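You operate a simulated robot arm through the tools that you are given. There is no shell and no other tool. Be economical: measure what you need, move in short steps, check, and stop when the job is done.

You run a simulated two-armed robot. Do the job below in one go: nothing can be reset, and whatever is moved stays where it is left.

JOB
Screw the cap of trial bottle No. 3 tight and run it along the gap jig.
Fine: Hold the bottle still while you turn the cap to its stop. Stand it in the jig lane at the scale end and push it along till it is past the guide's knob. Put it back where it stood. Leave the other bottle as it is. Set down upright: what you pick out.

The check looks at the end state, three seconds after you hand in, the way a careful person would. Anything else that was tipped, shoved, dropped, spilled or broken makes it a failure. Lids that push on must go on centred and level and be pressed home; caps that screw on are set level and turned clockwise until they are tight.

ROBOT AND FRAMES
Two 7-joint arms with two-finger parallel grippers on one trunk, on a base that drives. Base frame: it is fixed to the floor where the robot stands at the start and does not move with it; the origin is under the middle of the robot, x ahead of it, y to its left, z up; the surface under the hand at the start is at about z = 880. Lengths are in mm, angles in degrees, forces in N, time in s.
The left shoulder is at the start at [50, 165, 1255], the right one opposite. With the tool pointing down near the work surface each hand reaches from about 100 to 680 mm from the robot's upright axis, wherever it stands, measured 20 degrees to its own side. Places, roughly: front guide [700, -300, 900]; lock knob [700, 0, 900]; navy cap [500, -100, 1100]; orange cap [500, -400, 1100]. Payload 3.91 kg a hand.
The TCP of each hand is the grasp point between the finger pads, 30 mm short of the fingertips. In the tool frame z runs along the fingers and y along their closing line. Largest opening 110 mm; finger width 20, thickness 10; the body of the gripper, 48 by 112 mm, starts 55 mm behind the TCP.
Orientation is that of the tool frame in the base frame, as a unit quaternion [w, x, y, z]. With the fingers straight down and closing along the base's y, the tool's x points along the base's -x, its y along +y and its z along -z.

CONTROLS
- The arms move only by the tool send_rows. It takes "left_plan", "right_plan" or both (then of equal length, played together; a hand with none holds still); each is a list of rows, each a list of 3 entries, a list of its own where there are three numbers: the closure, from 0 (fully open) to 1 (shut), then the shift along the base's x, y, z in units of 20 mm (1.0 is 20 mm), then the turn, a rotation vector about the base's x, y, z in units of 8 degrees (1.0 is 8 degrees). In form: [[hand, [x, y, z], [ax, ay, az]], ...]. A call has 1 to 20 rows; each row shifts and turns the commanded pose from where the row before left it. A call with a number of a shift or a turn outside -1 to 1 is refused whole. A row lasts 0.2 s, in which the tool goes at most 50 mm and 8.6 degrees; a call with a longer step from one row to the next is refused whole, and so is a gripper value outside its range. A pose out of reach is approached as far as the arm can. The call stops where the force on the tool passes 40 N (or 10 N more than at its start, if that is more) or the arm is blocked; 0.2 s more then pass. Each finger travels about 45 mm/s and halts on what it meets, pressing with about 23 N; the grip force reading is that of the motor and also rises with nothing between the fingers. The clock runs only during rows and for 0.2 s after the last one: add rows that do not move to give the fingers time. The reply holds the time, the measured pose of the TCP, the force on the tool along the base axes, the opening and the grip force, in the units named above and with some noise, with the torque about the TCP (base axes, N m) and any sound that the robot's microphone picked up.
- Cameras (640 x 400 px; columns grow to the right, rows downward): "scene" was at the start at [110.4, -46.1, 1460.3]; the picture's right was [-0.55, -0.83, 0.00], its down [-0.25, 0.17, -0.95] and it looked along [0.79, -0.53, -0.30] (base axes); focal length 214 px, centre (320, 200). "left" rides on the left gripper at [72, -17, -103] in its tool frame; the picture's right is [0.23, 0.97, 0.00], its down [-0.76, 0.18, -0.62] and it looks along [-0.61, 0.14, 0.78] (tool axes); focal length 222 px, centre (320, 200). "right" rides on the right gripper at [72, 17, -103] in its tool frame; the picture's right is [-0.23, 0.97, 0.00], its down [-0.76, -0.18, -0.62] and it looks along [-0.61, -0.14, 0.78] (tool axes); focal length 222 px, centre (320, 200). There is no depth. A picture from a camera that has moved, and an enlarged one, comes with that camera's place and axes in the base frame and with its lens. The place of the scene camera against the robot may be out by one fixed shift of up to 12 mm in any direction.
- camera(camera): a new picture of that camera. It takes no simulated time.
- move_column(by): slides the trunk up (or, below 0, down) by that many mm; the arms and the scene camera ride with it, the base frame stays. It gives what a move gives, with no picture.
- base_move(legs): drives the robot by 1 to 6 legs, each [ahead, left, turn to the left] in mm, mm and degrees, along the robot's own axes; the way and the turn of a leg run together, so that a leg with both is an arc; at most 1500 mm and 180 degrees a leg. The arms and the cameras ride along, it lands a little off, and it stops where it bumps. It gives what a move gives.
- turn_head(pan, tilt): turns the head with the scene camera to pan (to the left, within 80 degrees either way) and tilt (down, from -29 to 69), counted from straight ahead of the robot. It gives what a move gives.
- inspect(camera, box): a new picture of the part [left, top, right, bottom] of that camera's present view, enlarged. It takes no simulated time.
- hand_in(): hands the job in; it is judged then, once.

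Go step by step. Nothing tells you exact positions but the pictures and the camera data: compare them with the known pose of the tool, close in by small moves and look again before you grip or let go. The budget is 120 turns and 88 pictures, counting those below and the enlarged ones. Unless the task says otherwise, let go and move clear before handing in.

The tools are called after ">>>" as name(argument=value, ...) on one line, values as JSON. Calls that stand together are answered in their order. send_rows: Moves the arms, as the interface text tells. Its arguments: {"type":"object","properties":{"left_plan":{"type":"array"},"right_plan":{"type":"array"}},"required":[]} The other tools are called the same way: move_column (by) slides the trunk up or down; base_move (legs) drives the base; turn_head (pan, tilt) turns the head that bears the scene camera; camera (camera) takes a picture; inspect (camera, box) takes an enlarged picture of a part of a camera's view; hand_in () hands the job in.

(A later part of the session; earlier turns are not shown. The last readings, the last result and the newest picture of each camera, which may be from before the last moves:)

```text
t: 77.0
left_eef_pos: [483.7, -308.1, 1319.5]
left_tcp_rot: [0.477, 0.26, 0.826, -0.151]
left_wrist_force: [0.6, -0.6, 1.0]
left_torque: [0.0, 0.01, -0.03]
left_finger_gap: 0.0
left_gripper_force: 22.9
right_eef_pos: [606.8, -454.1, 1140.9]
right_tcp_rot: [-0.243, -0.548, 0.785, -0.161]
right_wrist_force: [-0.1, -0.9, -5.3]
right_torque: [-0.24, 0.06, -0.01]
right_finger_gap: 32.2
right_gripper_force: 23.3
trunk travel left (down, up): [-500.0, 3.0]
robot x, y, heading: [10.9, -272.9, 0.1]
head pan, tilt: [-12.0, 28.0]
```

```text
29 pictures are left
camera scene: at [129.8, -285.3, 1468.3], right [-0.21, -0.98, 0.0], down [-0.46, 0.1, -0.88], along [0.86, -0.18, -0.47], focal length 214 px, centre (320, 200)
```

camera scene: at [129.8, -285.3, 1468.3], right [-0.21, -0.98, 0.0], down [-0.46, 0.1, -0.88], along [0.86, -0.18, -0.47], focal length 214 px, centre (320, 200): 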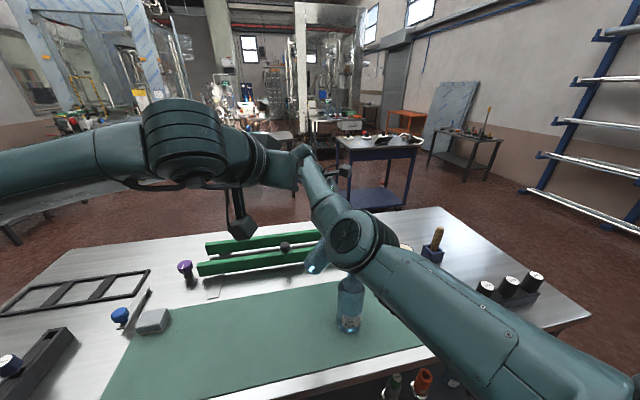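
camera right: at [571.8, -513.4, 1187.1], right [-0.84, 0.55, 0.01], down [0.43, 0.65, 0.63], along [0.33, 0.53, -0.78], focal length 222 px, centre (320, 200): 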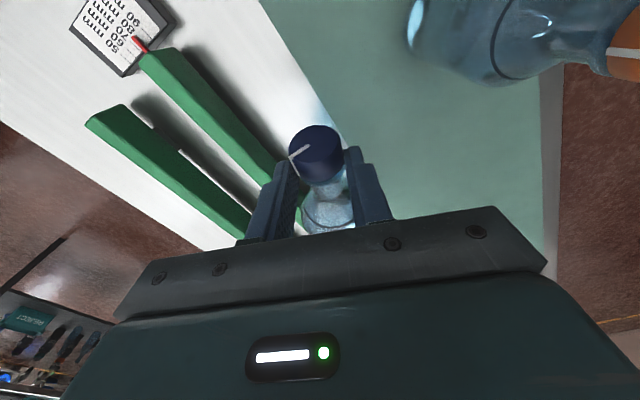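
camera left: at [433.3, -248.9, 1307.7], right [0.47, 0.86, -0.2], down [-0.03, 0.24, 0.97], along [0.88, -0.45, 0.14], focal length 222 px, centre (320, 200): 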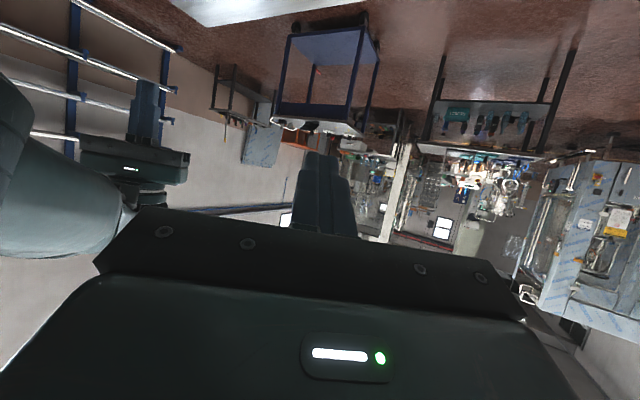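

The torque shows the bottle is now about 25° from vertical. A few more degrees of tilt will do it.

>>> send_rows(right_plan=[[1, [0, 0, 0], [-0.8, 0.3, 0]], [1, [0, 0, 0], [-0.8, 0.3, 0]], [1, [0, 0, 0], [0, 0, 0]]])

>>> inspect(camera="scene", box=[200, 140, 440, 360])

>>> camera(camera="right")

```text
t: 77.8
left_eef_pos: [483.7, -306.7, 1318.6]
left_tcp_rot: [0.477, 0.26, 0.826, -0.151]
left_wrist_force: [0.8, -1.1, 0.5]
left_torque: [-0.01, 0.0, -0.01]
left_finger_gap: 0.0
left_gripper_force: 23.4
right_eef_pos: [591.6, -457.4, 1142.4]
right_tcp_rot: [-0.335, -0.524, 0.751, -0.224]
right_wrist_force: [-0.5, 0.4, -5.5]
right_torque: [-0.04, 0.02, -0.03]
right_finger_gap: 31.8
right_gripper_force: 23.2
right hand out of reach, approached as far as the arm can: row 1, 2
trunk travel left (down, up): [-500.0, 3.0]
robot x, y, heading: [7.6, -271.4, -0.1]
head pan, tilt: [-12.0, 28.0]
```

```text
1.82 times, centred on (320, 250) of scene
camera zoom: at [129.8, -285.2, 1468.3], right [-0.21, -0.98, 0.0], down [-0.46, 0.1, -0.88], along [0.86, -0.18, -0.47], focal length 390 px, centre (320, 109)
```

zoom: 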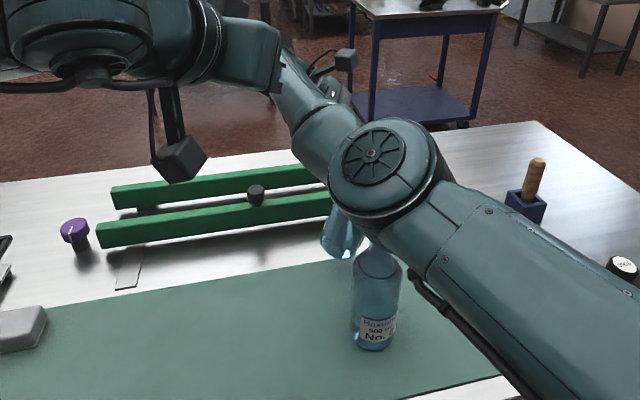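

```text
27 pictures are left
camera right: at [586.7, -426.2, 1265.4], right [-0.86, 0.49, -0.15], down [0.51, 0.85, -0.14], along [0.06, -0.2, -0.98], focal length 222 px, centre (320, 200)
```

right: 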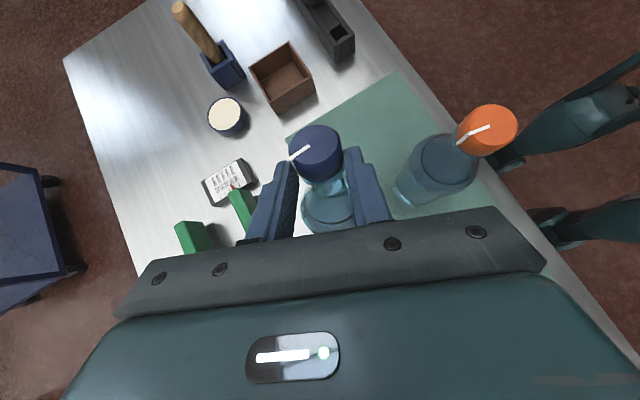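

Torque is near zero, so the bottle now hangs upright. I'll lower it with the column, a rigid and safe way, then ease it onto the table.

>>> move_column(by=-45)

>>> move_column(by=-8)

>>> move_column(by=-5)

>>> camera(camera="right")

```text
t: 78.6
left_eef_pos: [481.1, -306.9, 1275.3]
left_tcp_rot: [0.477, 0.261, 0.826, -0.15]
left_wrist_force: [-0.2, -0.1, -0.3]
left_torque: [0.01, 0.02, -0.02]
left_finger_gap: 0.1
left_gripper_force: 23.2
right_eef_pos: [589.9, -458.0, 1101.6]
right_tcp_rot: [-0.335, -0.52, 0.752, -0.227]
right_wrist_force: [-1.2, -3.0, 18.3]
right_torque: [-0.52, 0.22, -0.02]
right_finger_gap: 32.8
right_gripper_force: 22.6
trunk travel left (down, up): [-455.0, 48.0]
robot x, y, heading: [7.9, -272.9, 0.1]
head pan, tilt: [-12.0, 28.0]
```

```text
t: 79.2
left_eef_pos: [481.5, -307.4, 1266.7]
left_tcp_rot: [0.478, 0.261, 0.825, -0.151]
left_wrist_force: [-1.3, 0.0, -0.6]
left_torque: [0.02, 0.0, 0.03]
left_finger_gap: 0.2
left_gripper_force: 22.9
right_eef_pos: [591.4, -457.9, 1090.4]
right_tcp_rot: [-0.334, -0.522, 0.751, -0.225]
right_wrist_force: [-1.3, -3.2, 14.1]
right_torque: [-0.44, 0.19, -0.04]
right_finger_gap: 32.2
right_gripper_force: 22.6
trunk travel left (down, up): [-447.0, 56.0]
robot x, y, heading: [8.0, -273.5, -0.1]
head pan, tilt: [-12.0, 28.0]
```

```text
t: 79.8
left_eef_pos: [482.8, -305.9, 1260.4]
left_tcp_rot: [0.478, 0.26, 0.826, -0.15]
left_wrist_force: [-0.3, 0.8, 0.5]
left_torque: [-0.03, 0.01, 0.01]
left_finger_gap: 0.1
left_gripper_force: 23.4
right_eef_pos: [590.1, -456.8, 1084.9]
right_tcp_rot: [-0.334, -0.524, 0.751, -0.223]
right_wrist_force: [-0.7, -1.1, 7.7]
right_torque: [-0.05, 0.08, 0.0]
right_finger_gap: 25.9
right_gripper_force: 23.0
trunk travel left (down, up): [-442.0, 61.0]
robot x, y, heading: [8.7, -274.1, -0.1]
head pan, tilt: [-12.0, 28.0]
```

```text
26 pictures are left
camera right: at [585.5, -425.7, 1206.9], right [-0.86, 0.49, -0.15], down [0.51, 0.85, -0.14], along [0.06, -0.2, -0.98], focal length 222 px, centre (320, 200)
```

right: 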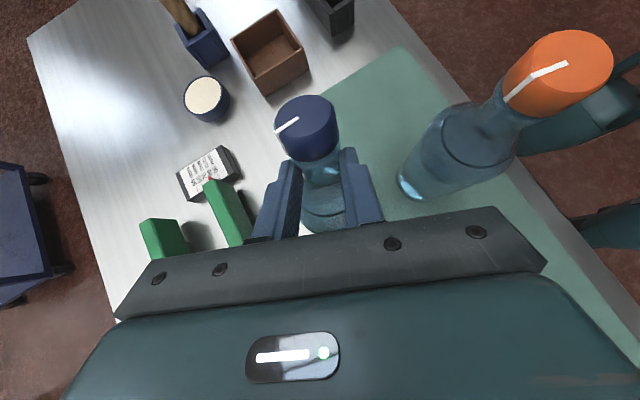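

The cap slid up a little through the fingers as the base met the table, and the fingers are now on the neck. I'll check how upright the bottle is before letting go.

>>> inspect(camera="scene", box=[260, 180, 400, 320])

>>> camera(camera="left")

```text
2.86 times, centred on (330, 250) of scene
camera zoom: at [128.3, -284.9, 1410.2], right [-0.21, -0.98, 0.0], down [-0.46, 0.1, -0.88], along [0.86, -0.18, -0.47], focal length 613 px, centre (291, 57)
```

zoom: 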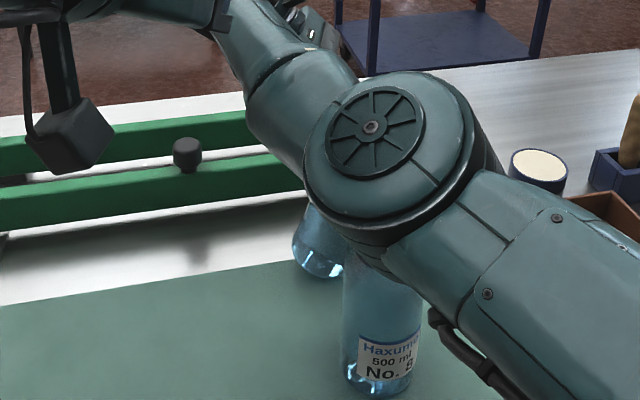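

```text
24 pictures are left
camera left: at [369.6, -248.5, 1249.4], right [0.46, 0.86, -0.2], down [-0.03, 0.24, 0.97], along [0.88, -0.45, 0.14], focal length 222 px, centre (320, 200)
```

left: 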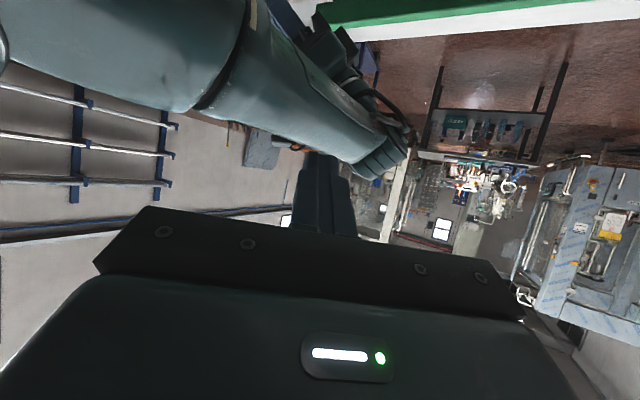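

The bottle still leans about 13°, its base toward +y. I'll move the gripped neck toward +y, in small base shifts, to stand it upright.

>>> base_move(legs=[[8, 22, 0]])

>>> base_move(legs=[[5, 14, 0]])

>>> inspect(camera="scene", box=[260, 180, 400, 320])

```text
t: 80.6
left_eef_pos: [490.2, -285.1, 1260.6]
left_tcp_rot: [0.477, 0.26, 0.826, -0.151]
left_wrist_force: [-0.1, 0.5, 0.6]
left_torque: [-0.01, 0.03, -0.02]
left_finger_gap: 0.0
left_gripper_force: 22.9
right_eef_pos: [599.0, -435.4, 1083.8]
right_tcp_rot: [-0.335, -0.524, 0.751, -0.224]
right_wrist_force: [-0.5, -0.1, -1.5]
right_torque: [0.03, 0.07, -0.02]
right_finger_gap: 26.2
right_gripper_force: 23.0
trunk travel left (down, up): [-442.0, 61.0]
robot x, y, heading: [15.5, -253.2, -0.2]
head pan, tilt: [-12.0, 28.0]
```

```text
t: 81.5
left_eef_pos: [496.0, -271.8, 1261.1]
left_tcp_rot: [0.477, 0.26, 0.826, -0.151]
left_wrist_force: [-0.2, -0.5, -0.1]
left_torque: [-0.05, 0.01, 0.0]
left_finger_gap: 0.0
left_gripper_force: 22.8
right_eef_pos: [604.4, -420.4, 1083.7]
right_tcp_rot: [-0.335, -0.523, 0.751, -0.223]
right_wrist_force: [-0.8, -1.5, -1.4]
right_torque: [-0.25, 0.16, 0.0]
right_finger_gap: 26.3
right_gripper_force: 23.0
trunk travel left (down, up): [-442.0, 61.0]
robot x, y, heading: [23.7, -235.4, -0.2]
head pan, tilt: [-12.0, 28.0]
```

```text
2.86 times, centred on (330, 250) of scene
camera zoom: at [142.4, -249.4, 1410.3], right [-0.21, -0.98, 0.0], down [-0.46, 0.1, -0.88], along [0.86, -0.18, -0.47], focal length 613 px, centre (291, 57)
```

zoom: 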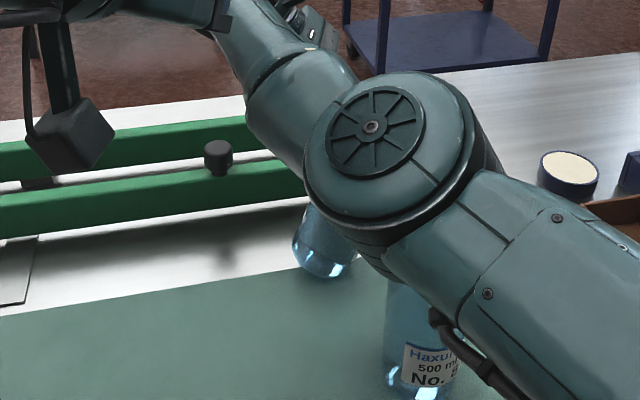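

The bottle slid rather than turned. I'll lift it slightly, tilt the hand a bit further to remove the lean, and look again.

>>> move_column(by=20)

>>> send_rows(right_plan=[[1, [0, 0, 0], [-0.8, 0.3, 0]], [1, [0, 0, 0], [-0.8, 0.3, 0]], [1, [0, 0, 0], [0, 0, 0]]])

>>> inspect(camera="scene", box=[260, 180, 400, 320])

```text
t: 82.1
left_eef_pos: [496.7, -271.6, 1279.9]
left_tcp_rot: [0.476, 0.261, 0.826, -0.151]
left_wrist_force: [0.0, 0.2, 0.2]
left_torque: [0.01, 0.03, 0.01]
left_finger_gap: 0.1
left_gripper_force: 23.0
right_eef_pos: [604.3, -421.5, 1103.2]
right_tcp_rot: [-0.336, -0.523, 0.751, -0.222]
right_wrist_force: [0.6, 0.5, -6.1]
right_torque: [-0.03, 0.01, 0.01]
right_finger_gap: 26.1
right_gripper_force: 23.1
trunk travel left (down, up): [-462.0, 41.0]
robot x, y, heading: [16.9, -233.7, -0.0]
head pan, tilt: [-12.0, 28.0]
```

```text
t: 82.9
left_eef_pos: [496.1, -271.0, 1281.7]
left_tcp_rot: [0.477, 0.26, 0.826, -0.151]
left_wrist_force: [-0.4, -0.9, -0.3]
left_torque: [-0.01, -0.04, -0.02]
left_finger_gap: 0.0
left_gripper_force: 22.8
right_eef_pos: [597.4, -425.5, 1105.5]
right_tcp_rot: [-0.372, -0.51, 0.736, -0.245]
right_wrist_force: [-0.1, 0.5, -6.0]
right_torque: [0.0, 0.0, -0.01]
right_finger_gap: 26.5
right_gripper_force: 22.7
right hand out of reach, approached as far as the arm can: row 1, 2
trunk travel left (down, up): [-462.0, 41.0]
robot x, y, heading: [15.5, -239.5, 0.2]
head pan, tilt: [-12.0, 28.0]
```

```text
2.86 times, centred on (330, 250) of scene
camera zoom: at [142.7, -250.1, 1430.2], right [-0.21, -0.98, 0.0], down [-0.46, 0.1, -0.88], along [0.86, -0.18, -0.47], focal length 613 px, centre (291, 57)
```

zoom: 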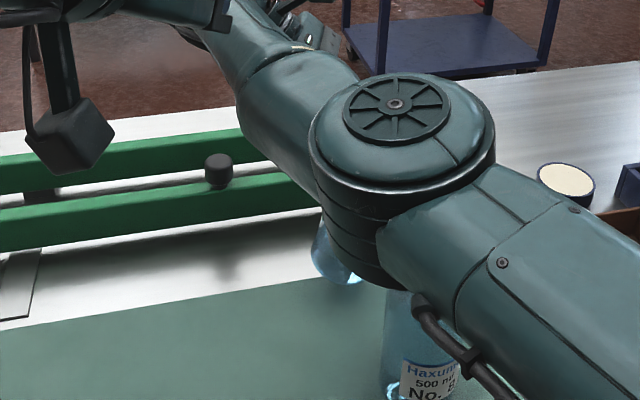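

The hanging lean should now be small. I'll press it lightly onto the table and push +y so friction straightens it.

>>> move_column(by=-24)

>>> base_move(legs=[[4, 12, 0]])

>>> camera(camera="right")

```text
t: 83.6
left_eef_pos: [496.1, -271.0, 1257.7]
left_tcp_rot: [0.477, 0.261, 0.826, -0.151]
left_wrist_force: [-0.6, 0.3, 0.4]
left_torque: [-0.02, 0.03, 0.01]
left_finger_gap: 0.0
left_gripper_force: 23.0
right_eef_pos: [596.2, -425.7, 1083.4]
right_tcp_rot: [-0.371, -0.51, 0.737, -0.245]
right_wrist_force: [-0.7, -0.2, 3.4]
right_torque: [0.01, -0.05, -0.01]
right_finger_gap: 26.3
right_gripper_force: 22.9
trunk travel left (down, up): [-438.0, 65.0]
robot x, y, heading: [19.8, -240.4, 0.0]
head pan, tilt: [-12.0, 28.0]
```

```text
t: 84.4
left_eef_pos: [500.0, -258.0, 1256.8]
left_tcp_rot: [0.478, 0.26, 0.825, -0.151]
left_wrist_force: [0.7, -0.1, 0.7]
left_torque: [-0.01, 0.01, 0.0]
left_finger_gap: 0.0
left_gripper_force: 22.9
right_eef_pos: [600.5, -412.8, 1084.4]
right_tcp_rot: [-0.371, -0.51, 0.736, -0.245]
right_wrist_force: [0.9, 1.4, 9.9]
right_torque: [-0.01, -0.08, 0.0]
right_finger_gap: 26.2
right_gripper_force: 22.5
trunk travel left (down, up): [-438.0, 65.0]
robot x, y, heading: [23.5, -220.9, 0.3]
head pan, tilt: [-12.0, 28.0]
```

```text
21 pictures are left
camera right: at [599.8, -369.8, 1203.3], right [-0.86, 0.48, -0.16], down [0.51, 0.83, -0.23], along [0.02, -0.28, -0.96], focal length 222 px, centre (320, 200)
```

right: 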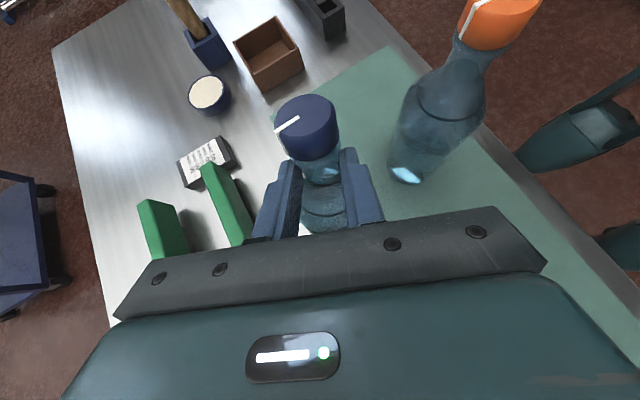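

Force rose while pushing, so it is pivoting. One more small push.

>>> base_move(legs=[[4, 12, 0]])

>>> base_move(legs=[[3, 10, 0]])

>>> camera(camera="right")

```text
t: 85.2
left_eef_pos: [503.7, -246.9, 1257.8]
left_tcp_rot: [0.476, 0.261, 0.826, -0.151]
left_wrist_force: [0.1, 0.4, -0.8]
left_torque: [0.02, 0.01, -0.01]
left_finger_gap: 0.2
left_gripper_force: 22.7
right_eef_pos: [605.2, -398.4, 1083.6]
right_tcp_rot: [-0.37, -0.511, 0.736, -0.246]
right_wrist_force: [0.1, 1.2, 4.7]
right_torque: [0.14, -0.12, -0.01]
right_finger_gap: 26.2
right_gripper_force: 22.6
trunk travel left (down, up): [-438.0, 65.0]
robot x, y, heading: [29.5, -209.7, -0.1]
head pan, tilt: [-12.0, 28.0]
```

```text
t: 86.0
left_eef_pos: [506.4, -237.4, 1257.3]
left_tcp_rot: [0.476, 0.26, 0.826, -0.15]
left_wrist_force: [-0.1, 0.8, 0.3]
left_torque: [0.01, 0.02, -0.01]
left_finger_gap: 0.0
left_gripper_force: 22.7
right_eef_pos: [607.2, -389.9, 1083.3]
right_tcp_rot: [-0.372, -0.51, 0.736, -0.245]
right_wrist_force: [0.4, 0.4, 0.3]
right_torque: [-0.07, 0.06, 0.02]
right_finger_gap: 26.4
right_gripper_force: 23.1
trunk travel left (down, up): [-438.0, 65.0]
robot x, y, heading: [33.8, -199.8, 0.2]
head pan, tilt: [-12.0, 28.0]
```

```text
20 pictures are left
camera right: at [607.3, -348.0, 1203.2], right [-0.86, 0.48, -0.16], down [0.51, 0.83, -0.23], along [0.02, -0.28, -0.96], focal length 222 px, centre (320, 200)
```

right: 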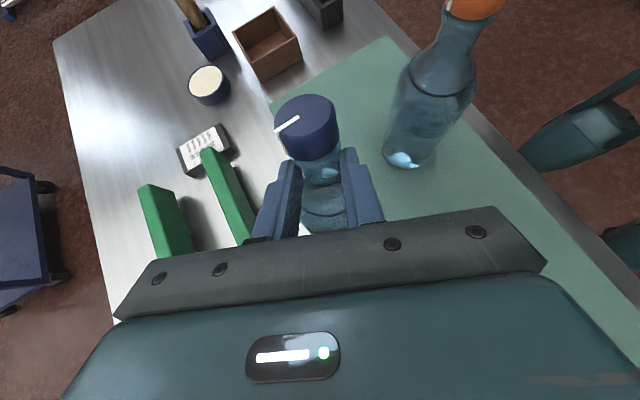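

The bottle's base bears on the table with its weight well inside its footprint. I'll loosen the fingers so it settles upright between them, with the palm close behind as a stop.

>>> send_rows(right_plan=[[0.7, [0, 0, 0], [0, 0, 0]], [0.65, [0, 0, 0], [0, 0, 0]], [0.6, [0, 0, 0], [0, 0, 0]], [0.55, [0, 0, 0], [0, 0, 0]], [0.55, [0, 0, 0], [0, 0, 0]], [0.55, [0, 0, 0], [0, 0, 0]]])

>>> camera(camera="right")

>>> inspect(camera="scene", box=[260, 180, 400, 320])

```text
t: 87.4
left_eef_pos: [506.7, -237.7, 1257.3]
left_tcp_rot: [0.477, 0.26, 0.826, -0.15]
left_wrist_force: [-0.5, 0.2, -0.4]
left_torque: [0.03, 0.02, -0.02]
left_finger_gap: 0.0
left_gripper_force: 22.9
right_eef_pos: [608.3, -388.2, 1082.2]
right_tcp_rot: [-0.371, -0.51, 0.736, -0.244]
right_wrist_force: [1.1, -0.3, -0.1]
right_torque: [0.01, -0.01, -0.01]
right_finger_gap: 49.5
right_gripper_force: 0.1
trunk travel left (down, up): [-438.0, 65.0]
robot x, y, heading: [29.9, -202.0, -0.1]
head pan, tilt: [-12.0, 28.0]
```

```text
19 pictures are left
camera right: at [607.3, -348.5, 1203.2], right [-0.86, 0.48, -0.16], down [0.51, 0.83, -0.23], along [0.02, -0.28, -0.96], focal length 222 px, centre (320, 200)
```

right: 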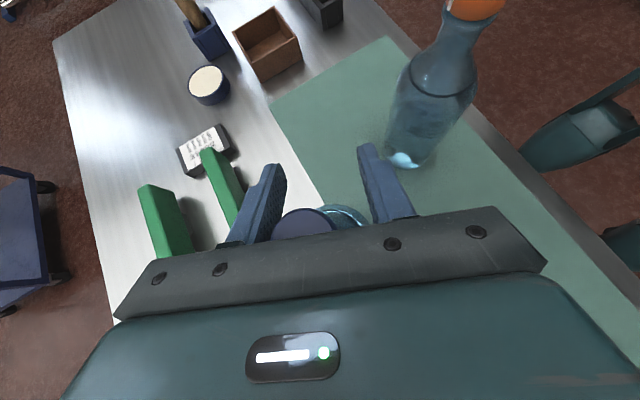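

```text
2.86 times, centred on (330, 250) of scene
camera zoom: at [153.1, -215.9, 1406.3], right [-0.21, -0.98, 0.0], down [-0.46, 0.1, -0.88], along [0.86, -0.18, -0.47], focal length 613 px, centre (291, 57)
```

zoom: 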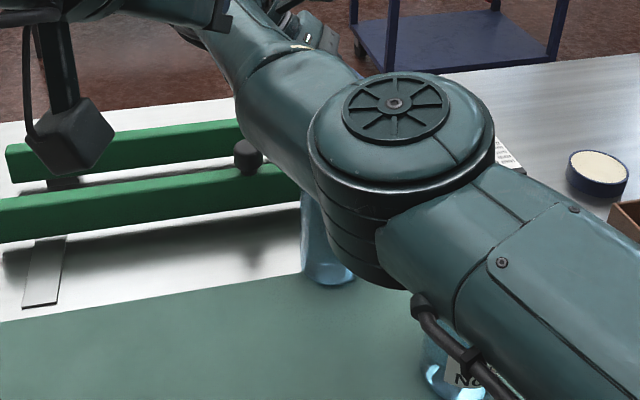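

The bottle stands upright at about (615, -370). I'll open fully and withdraw the hand sideways with the base, then up.

>>> send_rows(right_plan=[[0.3, [0, 0, 0], [0, 0, 0]], [0, [0, 0, 0], [0, 0, 0]], [0, [0, 0, 0], [0, 0, 0]], [0, [0, 0, 0], [0, 0, 0]]])

>>> base_move(legs=[[20, 85, 0]])

>>> move_column(by=60)

>>> camera(camera="right")

```text
t: 88.4
left_eef_pos: [508.0, -237.0, 1257.2]
left_tcp_rot: [0.477, 0.26, 0.826, -0.15]
left_wrist_force: [0.0, -0.1, -0.6]
left_torque: [-0.01, -0.01, 0.0]
left_finger_gap: 0.0
left_gripper_force: 23.3
right_eef_pos: [608.0, -390.5, 1083.6]
right_tcp_rot: [-0.371, -0.51, 0.737, -0.244]
right_wrist_force: [0.0, 0.8, -0.3]
right_torque: [0.0, 0.0, -0.02]
right_finger_gap: 109.8
right_gripper_force: 0.0
trunk travel left (down, up): [-438.0, 65.0]
robot x, y, heading: [30.2, -203.5, -0.1]
head pan, tilt: [-12.0, 28.0]
```

```text
t: 89.8
left_eef_pos: [526.5, -149.7, 1257.7]
left_tcp_rot: [0.476, 0.26, 0.827, -0.15]
left_wrist_force: [0.8, 0.5, 0.3]
left_torque: [-0.03, 0.02, -0.01]
left_finger_gap: 0.0
left_gripper_force: 23.3
right_eef_pos: [628.1, -302.1, 1083.1]
right_tcp_rot: [-0.372, -0.51, 0.736, -0.245]
right_wrist_force: [-0.3, -0.6, 0.0]
right_torque: [-0.02, 0.01, 0.01]
right_finger_gap: 110.1
right_gripper_force: 0.0
trunk travel left (down, up): [-438.0, 65.0]
robot x, y, heading: [51.5, -114.9, 0.1]
head pan, tilt: [-12.0, 28.0]
```

```text
t: 90.8
left_eef_pos: [528.1, -150.7, 1317.1]
left_tcp_rot: [0.477, 0.261, 0.826, -0.151]
left_wrist_force: [0.5, -0.5, 0.2]
left_torque: [0.01, 0.01, 0.0]
left_finger_gap: 0.3
left_gripper_force: 23.3
right_eef_pos: [628.2, -303.3, 1144.3]
right_tcp_rot: [-0.371, -0.51, 0.736, -0.244]
right_wrist_force: [-0.8, -0.4, 0.3]
right_torque: [0.0, 0.01, -0.02]
right_finger_gap: 109.9
right_gripper_force: 0.1
trunk travel left (down, up): [-498.0, 5.0]
robot x, y, heading: [51.8, -114.0, 0.2]
head pan, tilt: [-12.0, 28.0]
```

```text
17 pictures are left
camera right: at [627.7, -261.7, 1263.1], right [-0.86, 0.48, -0.16], down [0.51, 0.83, -0.23], along [0.02, -0.28, -0.96], focal length 222 px, centre (320, 200)
```

right: 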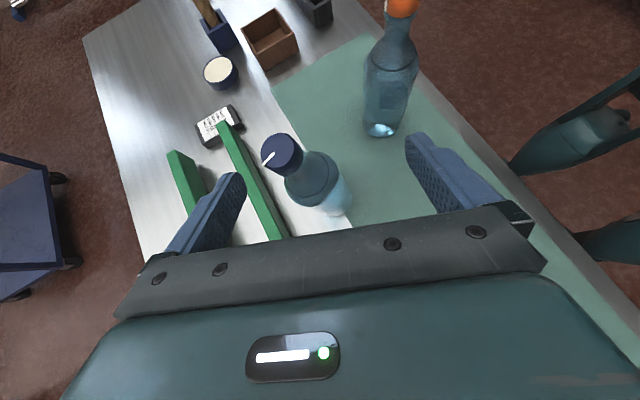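

The bottle is upright and clear, near (625, -353). Now I'll restore the right hand to pointing straight down, high up, and place the base relative to the bottle as it was in the good earlier setup.

>>> send_rows(right_plan=[[0, [0, 0.2, 1], [0, 0, 0]], [0, [0, 0.2, 1], [0, 0, 0]], [0, [0, 0.2, 1], [0, 0, 0]], [0, [0, 0.2, 1], [0.8, -0.3, 0]], [0, [0, 0, 0.5], [0.8, -0.3, 0]], [0, [0, 0, 0.5], [0.8, -0.3, 0]], [0, [0, 0, 0.5], [0.8, -0.3, 0]], [0, [0, 0, 0], [0.8, -0.3, 0]], [0, [0, 0, 0], [0.8, -0.3, 0]], [0, [0, 0, 0], [0.8, -0.3, 0]], [0, [0, 0, 0], [0.3, -0.12, 0]]])

>>> base_move(legs=[[-30, -90, 0]])

```text
t: 91.4
left_eef_pos: [528.6, -151.0, 1332.3]
left_tcp_rot: [0.493, 0.257, 0.817, -0.156]
left_wrist_force: [-1.4, 1.7, 2.0]
left_torque: [0.03, -0.02, 0.03]
left_finger_gap: 0.2
left_gripper_force: 22.5
right_eef_pos: [625.8, -309.6, 1169.3]
right_tcp_rot: [-0.385, -0.493, 0.735, -0.262]
right_wrist_force: [-0.1, 0.0, -0.9]
right_torque: [0.01, 0.0, 0.02]
right_finger_gap: 109.8
right_gripper_force: 0.1
right hand out of reach, approached as far as the arm can: row 1, 2
trunk travel left (down, up): [-498.0, 5.0]
robot x, y, heading: [50.0, -112.2, -0.1]
head pan, tilt: [-12.0, 28.0]
stopped in row 2 (left hand): the force on the tool passed its limit at 54 N (the readings are from after the stop); the commanded pose is now the measured one
```

```text
t: 92.8
left_eef_pos: [498.1, -239.1, 1332.4]
left_tcp_rot: [0.494, 0.257, 0.816, -0.155]
left_wrist_force: [-1.8, 5.9, 6.3]
left_torque: [-0.02, -0.07, 0.07]
left_finger_gap: 0.0
left_gripper_force: 22.7
right_eef_pos: [597.4, -397.5, 1170.0]
right_tcp_rot: [-0.384, -0.494, 0.734, -0.264]
right_wrist_force: [-0.2, -0.2, 0.3]
right_torque: [0.03, 0.0, -0.01]
right_finger_gap: 110.3
right_gripper_force: 0.0
trunk travel left (down, up): [-498.0, 5.0]
robot x, y, heading: [21.5, -202.8, 0.2]
head pan, tilt: [-12.0, 28.0]
```

The right forearm touched the left hand up there; nothing on the table was involved. I'll move the left hand clear to the left first.

>>> send_rows(left_plan=[[1, [0, 0.9, 0], [0, 0, 0]], [1, [0, 0.9, 0], [0, 0, 0]], [1, [0, 0.9, 0], [0, 0, 0]], [1, [0, 0.9, 0], [0, 0, 0]], [1, [0, 0.9, 0], [0, 0, 0]], [0.5, [0, 0.9, 0], [0, 0, 0]], [0, [0, 0.9, 0], [0, 0, 0]], [0, [0, 0, 0], [0, 0, 0]]])

>>> send_rows(right_plan=[[0, [0, 0, 0.4], [0.8, -0.3, 0]], [0, [0, 0, 0.4], [0.8, -0.3, 0]], [0, [0, 0, 0.4], [0.8, -0.3, 0]], [0, [0, 0, 0], [0, 0, 0]]])

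```text
t: 94.6
left_eef_pos: [497.5, -112.3, 1335.1]
left_tcp_rot: [0.492, 0.258, 0.816, -0.156]
left_wrist_force: [0.2, 0.2, -0.4]
left_torque: [0.02, 0.01, 0.05]
left_finger_gap: 67.4
left_gripper_force: 0.1
right_eef_pos: [597.5, -396.5, 1169.8]
right_tcp_rot: [-0.384, -0.494, 0.734, -0.264]
right_wrist_force: [0.4, -0.2, -1.0]
right_torque: [-0.01, 0.02, 0.0]
right_finger_gap: 109.8
right_gripper_force: 0.2
trunk travel left (down, up): [-498.0, 5.0]
robot x, y, heading: [23.4, -207.2, 0.2]
head pan, tilt: [-12.0, 28.0]
```

```text
t: 95.6
left_eef_pos: [498.5, -112.5, 1333.2]
left_tcp_rot: [0.493, 0.257, 0.816, -0.156]
left_wrist_force: [0.2, 0.7, 0.2]
left_torque: [-0.01, 0.03, -0.03]
left_finger_gap: 110.1
left_gripper_force: 0.1
right_eef_pos: [604.0, -396.3, 1195.0]
right_tcp_rot: [-0.25, -0.533, 0.79, -0.167]
right_wrist_force: [0.7, 0.4, 0.5]
right_torque: [0.0, 0.0, -0.03]
right_finger_gap: 110.0
right_gripper_force: 0.1
right hand out of reach, approached as far as the arm can: row 2
trunk travel left (down, up): [-498.0, 5.0]
robot x, y, heading: [24.0, -203.4, 0.1]
head pan, tilt: [-12.0, 28.0]
```

Continuing to straighten the right hand and raise it.

>>> send_rows(right_plan=[[0, [0.1, 0, 0.5], [0.815, -0.334, 0]], [0, [0.1, 0, 0.5], [0.815, -0.334, 0]], [0, [0.1, 0, 0.5], [0.815, -0.334, 0]], [0, [0.1, 0.1, 0.5], [0.815, -0.334, 0]], [0, [0.1, 0.1, 0.5], [0.815, -0.334, 0]], [0, [0, 0.3, 0.2], [0, 0, 0.9]], [0, [0, 0.3, 0.2], [0, 0, 0.9]], [0, [0, 0.3, 0], [0, 0, 0.9]], [0, [0, 0, 0], [0, 0, 0]]])

```text
t: 97.6
left_eef_pos: [498.4, -112.7, 1333.9]
left_tcp_rot: [0.494, 0.258, 0.815, -0.157]
left_wrist_force: [0.4, -0.3, 0.3]
left_torque: [-0.01, -0.03, 0.02]
left_finger_gap: 109.8
left_gripper_force: 0.0
right_eef_pos: [613.8, -374.3, 1252.0]
right_tcp_rot: [0.002, -0.705, 0.709, 0.002]
right_wrist_force: [0.3, -0.2, -0.6]
right_torque: [0.0, -0.02, -0.02]
right_finger_gap: 109.8
right_gripper_force: 0.0
trunk travel left (down, up): [-498.0, 5.0]
robot x, y, heading: [19.3, -201.8, 0.0]
head pan, tilt: [-12.0, 28.0]
```

The right hand is vertical again at yaw 90°. I'll lower the trunk by 98 and locate the cap.

>>> move_column(by=-98)

>>> camera(camera="right")

```text
t: 99.0
left_eef_pos: [498.9, -113.6, 1236.2]
left_tcp_rot: [0.493, 0.258, 0.816, -0.156]
left_wrist_force: [0.9, -0.6, -2.1]
left_torque: [-0.02, 0.03, -0.01]
left_finger_gap: 110.2
left_gripper_force: 0.0
right_eef_pos: [612.1, -373.6, 1154.7]
right_tcp_rot: [0.002, -0.705, 0.709, 0.001]
right_wrist_force: [0.0, 0.0, -0.6]
right_torque: [-0.02, -0.03, 0.01]
right_finger_gap: 109.9
right_gripper_force: 0.1
trunk travel left (down, up): [-400.0, 103.0]
robot x, y, heading: [22.8, -203.7, -0.0]
head pan, tilt: [-12.0, 28.0]
```

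```text
16 pictures are left
camera right: at [594.6, -446.8, 1257.2], right [-0.97, 0.23, 0.0], down [0.18, 0.76, 0.63], along [0.15, 0.61, -0.78], focal length 222 px, centre (320, 200)
```

right: 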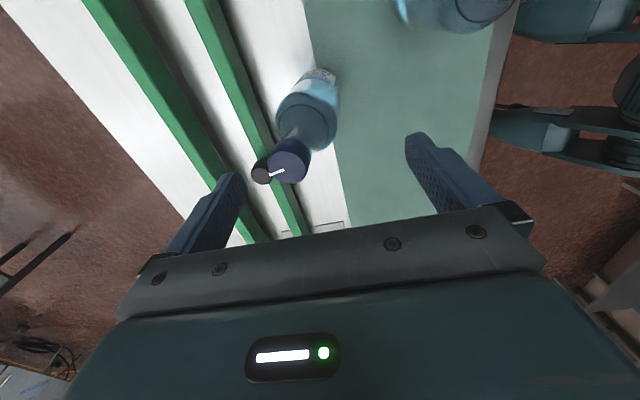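

The cap is at about (636, -369) and the bottle at about (633, -368). The left hand goes low first, then across to its standoff.

>>> send_rows(left_plan=[[0, [0.1, -0.3, -1], [0, 0, 0]], [0, [0.1, -0.3, -1], [0, 0, 0]], [0, [0.1, -0.3, -1], [0, 0, 0]], [0, [0.1, -0.3, -1], [0, 0, 0]], [0, [0.1, -0.3, -1], [0, 0, 0]], [0, [0.1, -0.3, -1], [0, 0, 0]], [0, [0.1, -0.3, -1], [0, 0, 0]], [0, [0.1, -0.3, -1], [0, 0, 0]], [0, [0.25, -0.94, -0.38], [0, 0, 0]], [0, [0.25, -0.94, -0.38], [0, 0, 0]], [0, [0.25, -0.94, -0.38], [0, 0, 0]], [0, [0.25, -0.94, -0.38], [0, 0, 0]], [0, [0.25, -0.94, -0.38], [0, 0, 0]], [0, [0.25, -0.94, -0.38], [0, 0, 0]], [0, [0.25, -0.94, -0.38], [0, 0, 0]], [0, [0.25, -0.94, -0.38], [0, 0, 0]], [0, [0, 0, 0], [0, 0, 0]]])

>>> camera(camera="left")

```text
t: 102.6
left_eef_pos: [553.1, -310.6, 1014.1]
left_tcp_rot: [0.493, 0.258, 0.816, -0.156]
left_wrist_force: [-0.2, 0.6, -1.1]
left_torque: [-0.02, 0.02, 0.0]
left_finger_gap: 110.0
left_gripper_force: 0.1
right_eef_pos: [612.4, -373.3, 1155.0]
right_tcp_rot: [0.003, -0.705, 0.709, 0.001]
right_wrist_force: [-0.2, 0.1, -0.3]
right_torque: [0.02, 0.0, -0.01]
right_finger_gap: 110.1
right_gripper_force: 0.0
trunk travel left (down, up): [-400.0, 103.0]
robot x, y, heading: [21.2, -201.6, 0.2]
head pan, tilt: [-12.0, 28.0]
```

```text
15 pictures are left
camera left: at [440.7, -253.7, 997.7], right [0.47, 0.86, -0.2], down [-0.06, 0.26, 0.96], along [0.88, -0.44, 0.17], focal length 222 px, centre (320, 200)
```

left: 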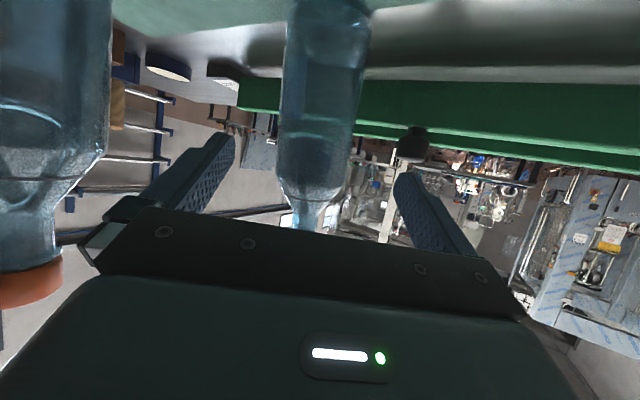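

The alignment is good. I'll grip slightly higher (z≈977) so the far finger clears the guide, then close.

>>> send_rows(left_plan=[[0, [0.617, -0.443, -0.31], [0, 0, 0]], [0, [0.617, -0.443, -0.31], [0, 0, 0]], [0, [0.617, -0.443, -0.31], [0, 0, 0]], [0, [0.617, -0.443, -0.31], [0, 0, 0]], [0, [0.617, -0.443, -0.31], [0, 0, 0]], [0, [0.617, -0.443, -0.31], [0, 0, 0]], [0.3, [0, 0, 0], [0, 0, 0]], [1, [0, 0, 0], [0, 0, 0]], [1, [0, 0, 0], [0, 0, 0]], [1, [0, 0, 0], [0, 0, 0]], [1, [0, 0, 0], [0, 0, 0]]])

>>> camera(camera="right")

```text
t: 105.0
left_eef_pos: [627.5, -364.5, 978.2]
left_tcp_rot: [0.493, 0.257, 0.816, -0.156]
left_wrist_force: [-0.9, -1.3, 0.3]
left_torque: [-0.25, 0.05, 0.01]
left_finger_gap: 70.7
left_gripper_force: 22.6
right_eef_pos: [612.1, -373.9, 1155.9]
right_tcp_rot: [0.002, -0.704, 0.71, 0.001]
right_wrist_force: [0.2, 0.2, 0.3]
right_torque: [-0.01, -0.04, -0.01]
right_finger_gap: 109.8
right_gripper_force: 0.1
trunk travel left (down, up): [-400.0, 103.0]
robot x, y, heading: [23.4, -201.0, -0.0]
head pan, tilt: [-12.0, 28.0]
```

```text
14 pictures are left
camera right: at [594.7, -446.9, 1257.0], right [-0.97, 0.23, 0.0], down [0.18, 0.76, 0.63], along [0.15, 0.61, -0.78], focal length 222 px, centre (320, 200)
```

right: 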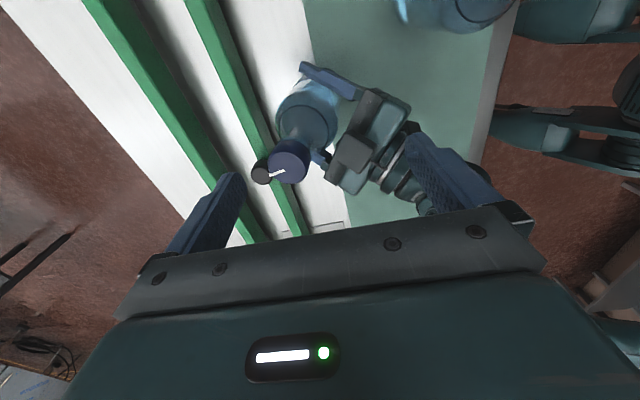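

The cap is at about (637, -369). I'll lower the right hand onto it and close.

>>> send_rows(right_plan=[[0, [0.31, 0.06, -0.6], [0, 0, 0]], [0, [0.31, 0.06, -0.6], [0, 0, 0]], [0, [0.31, 0.06, -0.6], [0, 0, 0]], [0, [0.31, 0.06, -0.6], [0, 0, 0]], [0, [0, 0, -0.4], [0, 0, 0]], [1, [0, 0, 0], [0, 0, 0]], [1, [0, 0, 0], [0, 0, 0]], [1, [0, 0, 0], [0, 0, 0]], [1, [0, 0, 0], [0, 0, 0]], [1, [0, 0, 0], [0, 0, 0]], [1, [0, 0, 0], [0, 0, 0]], [1, [0, 0, 0], [0, 0, 0]]])

>>> camera(camera="right")

```text
t: 107.6
left_eef_pos: [626.2, -364.8, 977.8]
left_tcp_rot: [0.493, 0.258, 0.816, -0.156]
left_wrist_force: [-3.4, -1.4, 0.4]
left_torque: [-0.65, -0.2, -0.03]
left_finger_gap: 70.4
left_gripper_force: 23.2
right_eef_pos: [636.4, -369.0, 1098.8]
right_tcp_rot: [0.003, -0.705, 0.71, 0.0]
right_wrist_force: [1.5, -1.2, 3.8]
right_torque: [0.1, 0.34, 0.03]
right_finger_gap: 34.6
right_gripper_force: 23.1
trunk travel left (down, up): [-400.0, 103.0]
robot x, y, heading: [22.3, -204.4, -0.1]
head pan, tilt: [-12.0, 28.0]
```

```text
13 pictures are left
camera right: at [618.5, -441.5, 1201.3], right [-0.97, 0.23, 0.0], down [0.18, 0.76, 0.63], along [0.15, 0.61, -0.78], focal length 222 px, centre (320, 200)
```

right: 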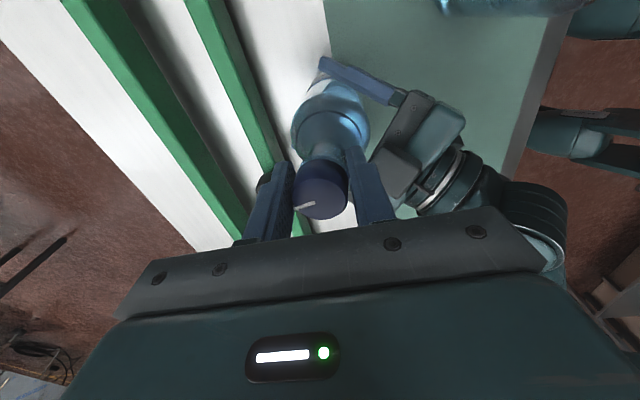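

Cap is gripped. Now turning clockwise in short steps, reading the torque.

>>> send_rows(right_plan=[[1, [0, 0, 0], [0, 0, -0.9]], [1, [0, 0, 0], [0, 0, -0.9]], [1, [0, 0, 0], [0, 0, -0.9]], [1, [0, 0, 0], [0, 0, -0.9]], [1, [0, 0, 0], [0, 0, 0]]])

>>> send_rows(right_plan=[[1, [0, 0, 0], [0, 0, -0.9]], [1, [0, 0, 0], [0, 0, -0.9]], [1, [0, 0, 0], [0, 0, -0.9]], [1, [0, 0, 0], [0, 0, 0]]])

>>> send_rows(right_plan=[[1, [0, 0, 0], [0, 0, -0.9]], [1, [0, 0, 0], [0, 0, -0.9]], [1, [0, 0, 0], [0, 0, -0.9]], [1, [0, 0, 0], [0, 0, 0]]])

>>> camera(camera="right")

```text
t: 108.8
left_eef_pos: [629.3, -363.3, 977.3]
left_tcp_rot: [0.494, 0.256, 0.817, -0.153]
left_wrist_force: [12.0, -0.8, 3.0]
left_torque: [-0.26, 0.71, -0.13]
left_finger_gap: 70.1
left_gripper_force: 23.1
right_eef_pos: [636.6, -368.4, 1097.7]
right_tcp_rot: [0.001, -0.506, 0.863, 0.001]
right_wrist_force: [-12.0, 1.5, -0.2]
right_torque: [0.27, 0.77, 0.14]
right_finger_gap: 34.5
right_gripper_force: 23.4
trunk travel left (down, up): [-400.0, 103.0]
robot x, y, heading: [23.5, -206.7, -0.0]
head pan, tilt: [-12.0, 28.0]
```

```text
t: 109.8
left_eef_pos: [628.1, -364.3, 977.6]
left_tcp_rot: [0.493, 0.257, 0.817, -0.156]
left_wrist_force: [8.8, -2.7, 4.1]
left_torque: [-0.22, 0.27, 0.04]
left_finger_gap: 69.6
left_gripper_force: 23.4
right_eef_pos: [637.9, -369.3, 1098.9]
right_tcp_rot: [0.003, -0.335, 0.942, -0.001]
right_wrist_force: [-6.8, 3.0, 0.4]
right_torque: [0.59, 0.36, -0.01]
right_finger_gap: 34.5
right_gripper_force: 22.8
trunk travel left (down, up): [-400.0, 103.0]
robot x, y, heading: [23.0, -202.8, -0.0]
head pan, tilt: [-12.0, 28.0]
```

```text
t: 110.8
left_eef_pos: [627.0, -364.8, 978.1]
left_tcp_rot: [0.492, 0.258, 0.816, -0.157]
left_wrist_force: [-1.8, -4.3, 4.2]
left_torque: [-0.49, -0.2, 0.06]
left_finger_gap: 69.3
left_gripper_force: 23.4
right_eef_pos: [637.5, -368.5, 1098.7]
right_tcp_rot: [0.003, -0.152, 0.988, 0.0]
right_wrist_force: [0.4, 1.8, 2.3]
right_torque: [0.45, 0.45, -0.08]
right_finger_gap: 33.8
right_gripper_force: 23.1
trunk travel left (down, up): [-400.0, 103.0]
robot x, y, heading: [25.0, -207.3, 0.2]
head pan, tilt: [-12.0, 28.0]
```

```text
12 pictures are left
camera right: at [561.9, -374.4, 1201.1], right [-0.08, 1.0, 0.0], down [0.78, 0.06, 0.63], along [0.63, 0.05, -0.78], focal length 222 px, centre (320, 200)
```

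right: 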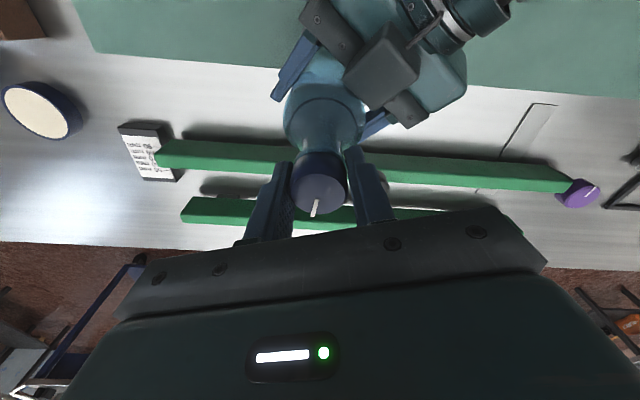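

The hand turned 72° but the cap's mark turned only about 34°, so the cap may have reached its stop and slipped. I'll re-wind, re-grip and turn again to confirm.

>>> send_rows(right_plan=[[0.6, [0, 0, 0], [0, 0, 0]], [0.3, [0, 0, 0], [0, 0, 0]], [0.3, [0, 0, 0], [0, 0, 0.9]], [0.3, [0, 0, 0], [0, 0, 0.9]], [0.3, [0, 0, 0], [0, 0, 0.9]], [0.3, [0, 0, 0], [0, 0, 0.9]], [0.3, [0, 0, 0], [0, 0, 0.9]], [0.3, [0, 0, 0], [0, 0, 0.9]], [0.3, [0, 0, 0], [0, 0, 0.9]], [0.3, [0, 0, 0], [0, 0, 0.9]], [0.3, [0, 0, 0], [0, 0, 0.9]], [0.3, [0, 0, 0], [0, 0, 0.9]], [1, [0, 0, 0], [0, 0, 0]], [1, [0, 0, 0], [0, 0, 0]], [1, [0, 0, 0], [0, 0, 0]], [1, [0, 0, 0], [0, 0, 0]], [1, [0, 0, 0], [0, 0, 0]]])

>>> camera(camera="right")

>>> send_rows(right_plan=[[1, [0, 0, 0], [0, 0, -0.9]], [1, [0, 0, 0], [0, 0, -0.9]], [1, [0, 0, 0], [0, 0, -0.9]]])

>>> send_rows(right_plan=[[1, [0, 0, 0], [0, 0, -0.9]], [1, [0, 0, 0], [0, 0, -0.9]], [1, [0, 0, 0], [0, 0, -0.9]]])

>>> send_rows(right_plan=[[1, [0, 0, 0], [0, 0, -0.9]], [1, [0, 0, 0], [0, 0, -0.9]], [1, [0, 0, 0], [0, 0, -0.9]], [1, [0, 0, 0], [0, 0, -0.9]]])

>>> camera(camera="right")

```text
t: 114.4
left_eef_pos: [627.9, -364.6, 979.1]
left_tcp_rot: [0.493, 0.258, 0.816, -0.156]
left_wrist_force: [5.4, -4.5, 1.4]
left_torque: [-0.38, 0.37, -0.03]
left_finger_gap: 69.0
left_gripper_force: 22.7
right_eef_pos: [636.3, -368.4, 1099.1]
right_tcp_rot: [0.001, -0.705, 0.71, 0.002]
right_wrist_force: [-5.6, 0.5, 2.9]
right_torque: [0.11, 0.69, 0.02]
right_finger_gap: 34.3
right_gripper_force: 23.1
trunk travel left (down, up): [-400.0, 103.0]
robot x, y, heading: [22.5, -206.1, 0.0]
head pan, tilt: [-12.0, 28.0]
```

```text
11 pictures are left
camera right: at [618.8, -441.8, 1201.4], right [-0.97, 0.23, 0.0], down [0.18, 0.76, 0.63], along [0.15, 0.61, -0.78], focal length 222 px, centre (320, 200)
```

right: 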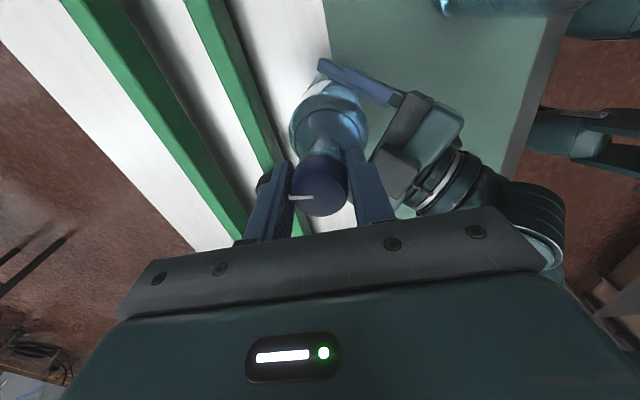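

```text
t: 115.2
left_eef_pos: [627.9, -363.3, 976.8]
left_tcp_rot: [0.493, 0.257, 0.816, -0.156]
left_wrist_force: [11.8, -2.2, -0.3]
left_torque: [-0.33, 0.7, -0.12]
left_finger_gap: 69.1
left_gripper_force: 22.8
right_eef_pos: [636.1, -368.9, 1098.0]
right_tcp_rot: [0.002, -0.558, 0.83, 0.001]
right_wrist_force: [-10.9, 1.1, 2.7]
right_torque: [0.09, 0.76, 0.22]
right_finger_gap: 34.5
right_gripper_force: 22.7
trunk travel left (down, up): [-400.0, 103.0]
robot x, y, heading: [21.5, -206.9, 0.2]
head pan, tilt: [-12.0, 28.0]
```

```text
t: 116.0
left_eef_pos: [627.3, -365.2, 978.0]
left_tcp_rot: [0.494, 0.258, 0.816, -0.156]
left_wrist_force: [8.4, -2.4, 2.6]
left_torque: [0.1, 0.05, -0.18]
left_finger_gap: 69.1
left_gripper_force: 22.6
right_eef_pos: [637.0, -368.8, 1098.2]
right_tcp_rot: [0.002, -0.394, 0.919, 0.0]
right_wrist_force: [-5.7, 3.0, 0.0]
right_torque: [0.28, 0.63, 0.13]
right_finger_gap: 34.7
right_gripper_force: 23.1
trunk travel left (down, up): [-400.0, 103.0]
robot x, y, heading: [21.8, -200.2, 0.0]
head pan, tilt: [-12.0, 28.0]
```

```text
t: 117.0
left_eef_pos: [626.2, -366.1, 978.4]
left_tcp_rot: [0.493, 0.257, 0.816, -0.156]
left_wrist_force: [3.2, -2.4, 2.5]
left_torque: [-0.07, -0.2, -0.06]
left_finger_gap: 69.0
left_gripper_force: 23.0
right_eef_pos: [638.0, -369.6, 1097.5]
right_tcp_rot: [0.002, -0.151, 0.988, -0.001]
right_wrist_force: [-2.2, 3.7, 0.5]
right_torque: [0.35, 0.32, 0.03]
right_finger_gap: 34.0
right_gripper_force: 23.8
trunk travel left (down, up): [-400.0, 103.0]
robot x, y, heading: [22.7, -202.4, 0.2]
head pan, tilt: [-12.0, 28.0]
```

```text
10 pictures are left
camera right: at [562.4, -374.8, 1200.8], right [-0.08, 1.0, 0.0], down [0.78, 0.06, 0.63], along [0.63, 0.05, -0.78], focal length 222 px, centre (320, 200)
```

right: 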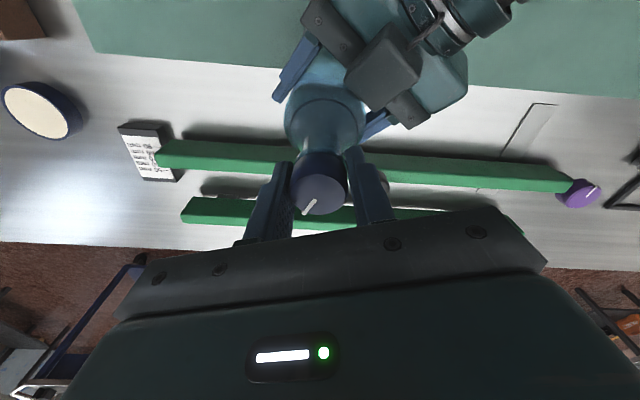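

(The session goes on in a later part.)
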